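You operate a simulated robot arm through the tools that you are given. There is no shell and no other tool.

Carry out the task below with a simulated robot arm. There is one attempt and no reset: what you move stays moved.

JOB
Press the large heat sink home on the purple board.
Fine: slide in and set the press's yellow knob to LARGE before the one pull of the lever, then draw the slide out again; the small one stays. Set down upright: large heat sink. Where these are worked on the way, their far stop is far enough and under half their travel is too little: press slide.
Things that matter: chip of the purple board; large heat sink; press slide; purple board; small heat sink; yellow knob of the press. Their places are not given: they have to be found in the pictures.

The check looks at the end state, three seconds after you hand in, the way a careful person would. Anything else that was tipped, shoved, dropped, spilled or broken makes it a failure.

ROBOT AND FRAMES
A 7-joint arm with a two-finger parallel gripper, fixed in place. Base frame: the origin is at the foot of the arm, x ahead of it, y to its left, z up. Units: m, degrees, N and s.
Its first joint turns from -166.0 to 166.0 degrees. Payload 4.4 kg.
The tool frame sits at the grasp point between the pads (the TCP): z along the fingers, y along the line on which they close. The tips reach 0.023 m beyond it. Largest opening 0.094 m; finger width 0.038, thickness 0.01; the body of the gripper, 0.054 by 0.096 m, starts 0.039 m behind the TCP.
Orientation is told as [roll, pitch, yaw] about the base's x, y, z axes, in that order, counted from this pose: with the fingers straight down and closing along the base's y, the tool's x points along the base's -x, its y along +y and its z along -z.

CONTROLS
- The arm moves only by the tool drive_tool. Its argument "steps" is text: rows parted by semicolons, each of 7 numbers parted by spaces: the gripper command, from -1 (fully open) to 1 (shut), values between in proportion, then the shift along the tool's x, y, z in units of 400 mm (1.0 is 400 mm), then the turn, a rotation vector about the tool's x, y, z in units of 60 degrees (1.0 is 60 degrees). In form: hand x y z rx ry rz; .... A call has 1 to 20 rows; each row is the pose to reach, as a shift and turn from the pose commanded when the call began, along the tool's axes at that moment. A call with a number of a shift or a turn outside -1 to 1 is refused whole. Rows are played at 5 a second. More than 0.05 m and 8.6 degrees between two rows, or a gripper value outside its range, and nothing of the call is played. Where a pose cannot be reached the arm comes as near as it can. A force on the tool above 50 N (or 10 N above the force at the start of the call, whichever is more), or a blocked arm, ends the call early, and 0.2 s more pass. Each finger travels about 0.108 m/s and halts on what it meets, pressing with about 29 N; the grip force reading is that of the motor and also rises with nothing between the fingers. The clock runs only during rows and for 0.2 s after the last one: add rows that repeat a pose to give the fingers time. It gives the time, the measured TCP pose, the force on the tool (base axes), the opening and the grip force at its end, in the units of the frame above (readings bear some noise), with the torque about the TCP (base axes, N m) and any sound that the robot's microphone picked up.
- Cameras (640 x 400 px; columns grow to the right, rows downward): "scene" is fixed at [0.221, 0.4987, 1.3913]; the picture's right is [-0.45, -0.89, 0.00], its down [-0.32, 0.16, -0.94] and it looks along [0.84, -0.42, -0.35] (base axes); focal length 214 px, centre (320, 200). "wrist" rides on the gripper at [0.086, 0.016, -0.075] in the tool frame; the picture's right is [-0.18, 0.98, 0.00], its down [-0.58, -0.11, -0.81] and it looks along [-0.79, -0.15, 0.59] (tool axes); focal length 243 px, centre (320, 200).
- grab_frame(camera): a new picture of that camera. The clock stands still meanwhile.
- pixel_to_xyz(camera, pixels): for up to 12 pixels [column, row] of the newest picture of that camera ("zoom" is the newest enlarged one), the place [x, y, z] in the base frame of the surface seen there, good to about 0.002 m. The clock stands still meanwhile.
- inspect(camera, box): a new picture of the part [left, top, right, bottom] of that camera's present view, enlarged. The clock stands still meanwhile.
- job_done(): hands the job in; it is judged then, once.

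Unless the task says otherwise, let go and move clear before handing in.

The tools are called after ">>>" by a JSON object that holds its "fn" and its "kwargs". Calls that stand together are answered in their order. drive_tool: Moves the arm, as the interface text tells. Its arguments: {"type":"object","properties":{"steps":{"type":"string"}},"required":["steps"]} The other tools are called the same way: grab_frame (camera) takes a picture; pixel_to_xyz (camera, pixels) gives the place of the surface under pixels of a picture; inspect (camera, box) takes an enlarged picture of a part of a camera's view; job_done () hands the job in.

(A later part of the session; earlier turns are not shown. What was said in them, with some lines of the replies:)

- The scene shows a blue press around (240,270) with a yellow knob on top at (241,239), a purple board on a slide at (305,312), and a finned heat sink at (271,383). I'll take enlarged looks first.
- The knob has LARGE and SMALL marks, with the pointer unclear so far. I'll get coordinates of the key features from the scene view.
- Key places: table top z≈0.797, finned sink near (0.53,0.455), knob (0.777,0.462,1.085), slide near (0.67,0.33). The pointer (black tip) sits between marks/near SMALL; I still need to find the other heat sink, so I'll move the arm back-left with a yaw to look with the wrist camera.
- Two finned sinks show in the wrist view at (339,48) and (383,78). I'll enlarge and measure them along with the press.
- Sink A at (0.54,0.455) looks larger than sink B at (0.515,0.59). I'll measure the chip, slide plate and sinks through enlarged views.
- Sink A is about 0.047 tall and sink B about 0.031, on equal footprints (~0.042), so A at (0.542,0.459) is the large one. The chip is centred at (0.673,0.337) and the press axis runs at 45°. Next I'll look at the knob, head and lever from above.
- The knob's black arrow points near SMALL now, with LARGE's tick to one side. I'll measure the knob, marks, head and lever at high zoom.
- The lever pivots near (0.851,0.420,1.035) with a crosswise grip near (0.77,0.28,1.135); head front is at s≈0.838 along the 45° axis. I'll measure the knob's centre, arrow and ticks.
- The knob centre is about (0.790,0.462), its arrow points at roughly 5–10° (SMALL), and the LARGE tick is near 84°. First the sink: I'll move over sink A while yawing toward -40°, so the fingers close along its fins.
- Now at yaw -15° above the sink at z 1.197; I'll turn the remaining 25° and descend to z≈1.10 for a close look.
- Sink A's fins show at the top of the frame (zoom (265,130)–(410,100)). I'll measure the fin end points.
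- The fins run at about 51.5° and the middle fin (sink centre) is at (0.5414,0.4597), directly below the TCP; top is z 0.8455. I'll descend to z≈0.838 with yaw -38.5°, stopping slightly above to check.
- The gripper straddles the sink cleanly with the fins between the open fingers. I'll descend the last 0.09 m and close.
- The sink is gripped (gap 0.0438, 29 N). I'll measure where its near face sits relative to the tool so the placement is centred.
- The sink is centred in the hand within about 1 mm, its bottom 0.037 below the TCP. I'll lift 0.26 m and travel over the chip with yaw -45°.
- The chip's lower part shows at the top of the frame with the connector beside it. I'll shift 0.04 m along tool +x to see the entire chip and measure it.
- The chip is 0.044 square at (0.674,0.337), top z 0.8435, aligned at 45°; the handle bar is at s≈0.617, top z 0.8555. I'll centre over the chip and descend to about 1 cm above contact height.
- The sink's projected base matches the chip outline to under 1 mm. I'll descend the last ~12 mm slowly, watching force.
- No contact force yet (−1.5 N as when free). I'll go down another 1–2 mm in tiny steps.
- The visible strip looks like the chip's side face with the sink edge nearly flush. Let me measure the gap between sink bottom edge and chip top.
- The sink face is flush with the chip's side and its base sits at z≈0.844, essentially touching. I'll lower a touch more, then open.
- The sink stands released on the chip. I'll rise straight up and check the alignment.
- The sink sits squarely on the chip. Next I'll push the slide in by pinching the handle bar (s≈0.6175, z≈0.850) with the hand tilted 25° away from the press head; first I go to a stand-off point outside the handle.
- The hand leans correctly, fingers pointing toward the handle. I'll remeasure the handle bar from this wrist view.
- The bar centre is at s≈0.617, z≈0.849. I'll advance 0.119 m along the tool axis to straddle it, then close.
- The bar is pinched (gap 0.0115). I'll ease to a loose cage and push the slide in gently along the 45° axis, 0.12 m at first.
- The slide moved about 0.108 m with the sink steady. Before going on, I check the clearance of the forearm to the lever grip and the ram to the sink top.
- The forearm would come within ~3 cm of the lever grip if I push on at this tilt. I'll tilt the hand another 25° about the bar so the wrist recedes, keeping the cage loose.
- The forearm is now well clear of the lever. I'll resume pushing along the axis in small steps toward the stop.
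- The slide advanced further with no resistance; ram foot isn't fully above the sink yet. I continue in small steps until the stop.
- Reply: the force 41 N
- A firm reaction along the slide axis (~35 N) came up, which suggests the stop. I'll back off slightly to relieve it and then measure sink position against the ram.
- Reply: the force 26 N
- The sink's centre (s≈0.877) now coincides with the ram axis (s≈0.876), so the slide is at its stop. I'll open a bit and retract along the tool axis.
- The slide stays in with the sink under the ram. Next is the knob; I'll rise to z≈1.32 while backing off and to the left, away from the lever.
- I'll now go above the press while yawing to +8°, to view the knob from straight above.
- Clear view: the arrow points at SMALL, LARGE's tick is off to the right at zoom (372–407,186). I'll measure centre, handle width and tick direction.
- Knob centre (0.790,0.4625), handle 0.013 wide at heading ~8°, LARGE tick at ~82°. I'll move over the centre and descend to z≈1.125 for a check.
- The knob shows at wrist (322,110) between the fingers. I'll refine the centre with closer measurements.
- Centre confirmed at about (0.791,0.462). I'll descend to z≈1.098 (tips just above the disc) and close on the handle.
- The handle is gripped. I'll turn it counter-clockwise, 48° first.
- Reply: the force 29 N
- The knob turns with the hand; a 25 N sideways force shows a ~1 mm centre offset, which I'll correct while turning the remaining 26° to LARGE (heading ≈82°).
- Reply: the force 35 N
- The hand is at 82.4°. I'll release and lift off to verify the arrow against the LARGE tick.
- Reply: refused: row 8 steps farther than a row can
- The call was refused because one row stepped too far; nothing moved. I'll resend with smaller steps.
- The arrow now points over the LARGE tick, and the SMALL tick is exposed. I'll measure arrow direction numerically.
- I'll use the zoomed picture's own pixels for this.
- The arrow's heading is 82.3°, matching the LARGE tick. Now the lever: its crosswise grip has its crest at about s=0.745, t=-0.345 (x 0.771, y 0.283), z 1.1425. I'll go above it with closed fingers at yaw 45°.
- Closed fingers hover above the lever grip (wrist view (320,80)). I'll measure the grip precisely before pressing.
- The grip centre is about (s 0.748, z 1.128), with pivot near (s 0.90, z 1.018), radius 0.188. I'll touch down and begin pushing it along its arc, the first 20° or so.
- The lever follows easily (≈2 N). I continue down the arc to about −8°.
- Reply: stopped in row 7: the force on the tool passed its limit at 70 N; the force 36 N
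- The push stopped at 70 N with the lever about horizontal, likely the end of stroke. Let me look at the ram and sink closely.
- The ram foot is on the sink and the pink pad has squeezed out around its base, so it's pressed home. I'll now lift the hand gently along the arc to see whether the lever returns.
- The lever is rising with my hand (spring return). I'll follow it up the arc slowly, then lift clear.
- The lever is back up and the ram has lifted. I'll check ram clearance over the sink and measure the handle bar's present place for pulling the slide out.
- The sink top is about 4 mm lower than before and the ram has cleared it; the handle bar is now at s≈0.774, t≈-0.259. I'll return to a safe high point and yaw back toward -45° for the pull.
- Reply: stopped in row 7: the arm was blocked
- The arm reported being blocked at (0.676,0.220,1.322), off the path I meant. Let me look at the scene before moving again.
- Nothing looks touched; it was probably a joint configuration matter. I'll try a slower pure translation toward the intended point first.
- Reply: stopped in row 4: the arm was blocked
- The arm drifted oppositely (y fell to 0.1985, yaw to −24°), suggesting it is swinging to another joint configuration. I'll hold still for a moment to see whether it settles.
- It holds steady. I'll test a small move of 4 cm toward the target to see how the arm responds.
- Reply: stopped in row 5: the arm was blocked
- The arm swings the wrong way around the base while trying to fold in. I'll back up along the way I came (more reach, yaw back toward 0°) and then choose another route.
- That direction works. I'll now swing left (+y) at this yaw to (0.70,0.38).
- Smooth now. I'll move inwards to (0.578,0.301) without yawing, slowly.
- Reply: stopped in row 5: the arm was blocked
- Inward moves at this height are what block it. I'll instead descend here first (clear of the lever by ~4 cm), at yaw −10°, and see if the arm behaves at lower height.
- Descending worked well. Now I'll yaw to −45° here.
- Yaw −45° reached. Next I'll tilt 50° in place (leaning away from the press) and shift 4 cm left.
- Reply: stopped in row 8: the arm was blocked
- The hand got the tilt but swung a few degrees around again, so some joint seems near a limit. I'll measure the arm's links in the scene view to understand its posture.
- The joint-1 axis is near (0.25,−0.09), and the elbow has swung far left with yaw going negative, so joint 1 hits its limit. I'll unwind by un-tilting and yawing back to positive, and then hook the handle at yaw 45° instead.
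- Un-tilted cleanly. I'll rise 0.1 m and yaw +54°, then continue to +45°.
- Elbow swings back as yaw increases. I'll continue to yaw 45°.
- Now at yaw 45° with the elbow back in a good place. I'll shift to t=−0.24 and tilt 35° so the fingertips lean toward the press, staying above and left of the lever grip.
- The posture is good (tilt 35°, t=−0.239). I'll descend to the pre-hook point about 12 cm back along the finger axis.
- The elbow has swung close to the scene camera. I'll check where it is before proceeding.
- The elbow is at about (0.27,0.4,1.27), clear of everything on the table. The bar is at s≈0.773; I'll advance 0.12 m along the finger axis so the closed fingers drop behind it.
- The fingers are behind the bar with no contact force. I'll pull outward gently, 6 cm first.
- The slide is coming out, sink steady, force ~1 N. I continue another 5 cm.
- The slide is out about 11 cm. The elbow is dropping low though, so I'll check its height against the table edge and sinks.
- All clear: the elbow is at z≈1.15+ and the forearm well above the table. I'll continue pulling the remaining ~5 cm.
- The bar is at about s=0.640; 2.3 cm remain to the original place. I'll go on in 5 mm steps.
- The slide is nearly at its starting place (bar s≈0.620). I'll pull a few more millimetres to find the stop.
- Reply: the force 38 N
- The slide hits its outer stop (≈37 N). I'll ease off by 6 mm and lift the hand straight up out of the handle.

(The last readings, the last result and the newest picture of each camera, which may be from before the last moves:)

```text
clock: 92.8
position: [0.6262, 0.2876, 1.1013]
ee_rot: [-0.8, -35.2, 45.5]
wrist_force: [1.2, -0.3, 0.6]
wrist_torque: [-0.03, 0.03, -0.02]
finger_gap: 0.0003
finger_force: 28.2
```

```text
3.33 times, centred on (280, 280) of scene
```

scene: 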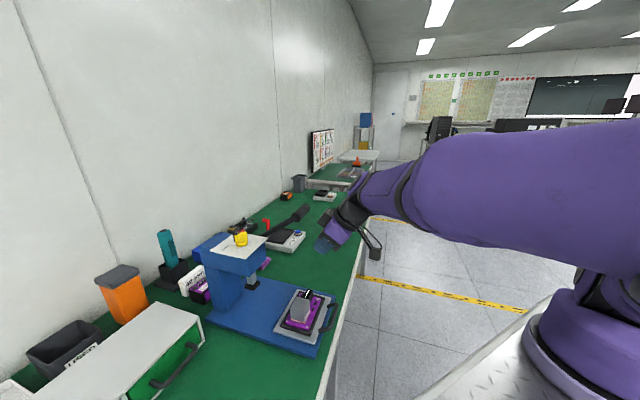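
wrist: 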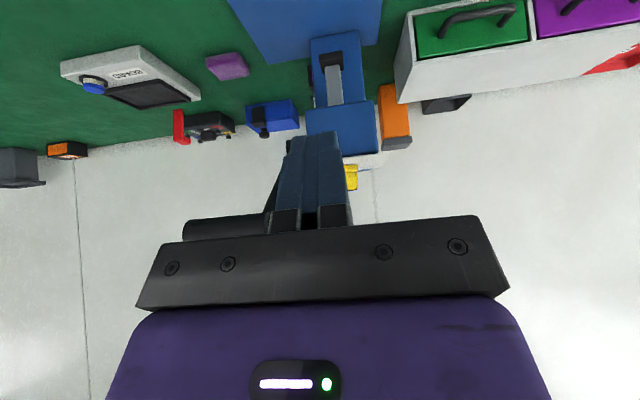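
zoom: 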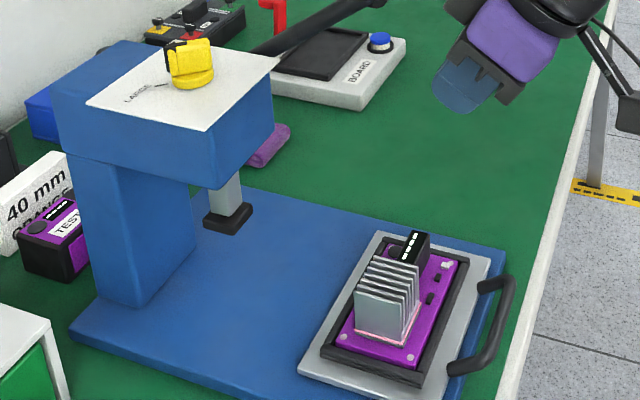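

The slide is out, the sink sits upright on the board, and the knob reads LARGE. I'll take close-up checks of sink and knob before handing in.

>>> {"fn": "inspect", "kwargs": {"camera": "scene", "box": [275, 280, 345, 340]}}

>>> {"fn": "pixel_to_xyz", "kwargs": {"camera": "zoom", "pixels": [[200, 150], [215, 175], [260, 150], [270, 110], [215, 215], [250, 260], [420, 190], [430, 110], [120, 330]]}}

>>> {"fn": "inspect", "kwargs": {"camera": "scene", "box": [200, 220, 280, 270]}}

>>> {"fn": "inspect", "kwargs": {"camera": "scene", "box": [180, 320, 340, 400]}}

```text
6.67 times, centred on (310, 310) of scene
```

zoom: 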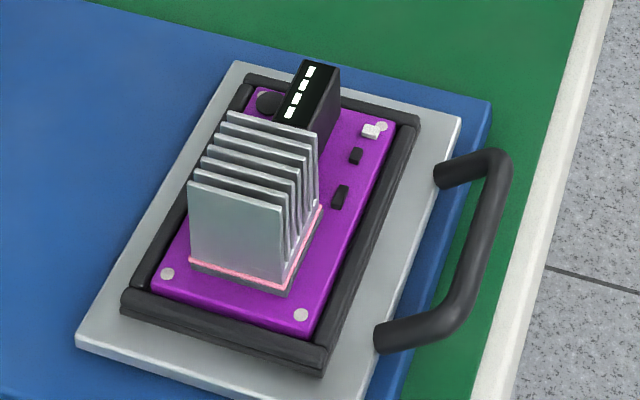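

```text
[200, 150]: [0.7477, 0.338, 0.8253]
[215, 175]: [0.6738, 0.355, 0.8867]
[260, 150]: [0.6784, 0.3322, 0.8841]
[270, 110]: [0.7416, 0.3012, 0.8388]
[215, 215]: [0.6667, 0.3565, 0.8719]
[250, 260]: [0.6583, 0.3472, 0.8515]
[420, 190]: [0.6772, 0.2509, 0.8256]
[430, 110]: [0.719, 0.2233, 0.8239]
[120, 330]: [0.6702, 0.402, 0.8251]
```

```text
8.00 times, centred on (240, 245) of scene
```

zoom: 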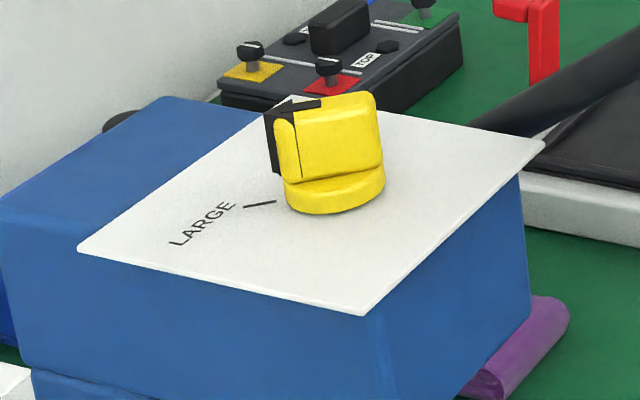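

```text
4.00 times, centred on (260, 360) of scene
```

zoom: 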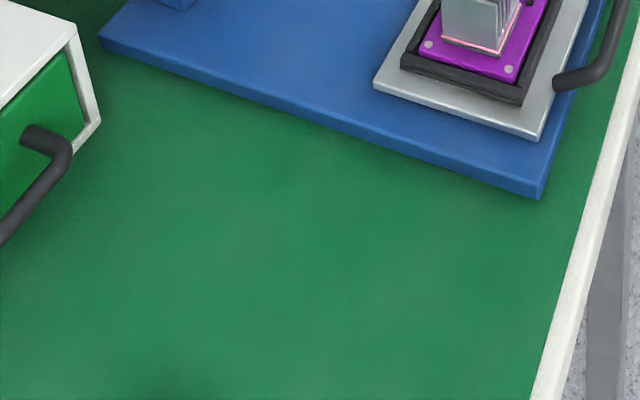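

The sink is upright and square on the chip, with the pad squeezed out evenly around its base. The slide is at its outer stop, the knob points to LARGE, the lever is back up and the hand is clear. The small heat sink was last seen unmoved in the wrist view at clock 79.2. I'm handing in.

>>> {"fn": "job_done", "kwargs": {}}

```text
The job is handed in.
```

I pressed the large heat sink home on the purple board's chip and handed the job in. I haven't seen the check's result.

- **Heat sink:** it stands upright and square on the chip. The pink pad squeezed out evenly around its base.
- **Press:** the slide went in to its stop and I set the knob to LARGE. I pulled the lever once, and that push ended on the force limit at 70 N. The lever sprang back up afterwards.
- **Slide:** it is drawn out to its outer stop.
- **Small heat sink:** I did not touch it. It was out of view in the final pictures, but I last saw it in place about 14 seconds before handing in.

Between the lever pull and drawing the slide out, the arm was blocked several times, apparently at a joint limit. It happened in free space, away from the table, and the pictures show nothing disturbed. I changed the arm's posture and hooked the slide handle from behind to pull it out.
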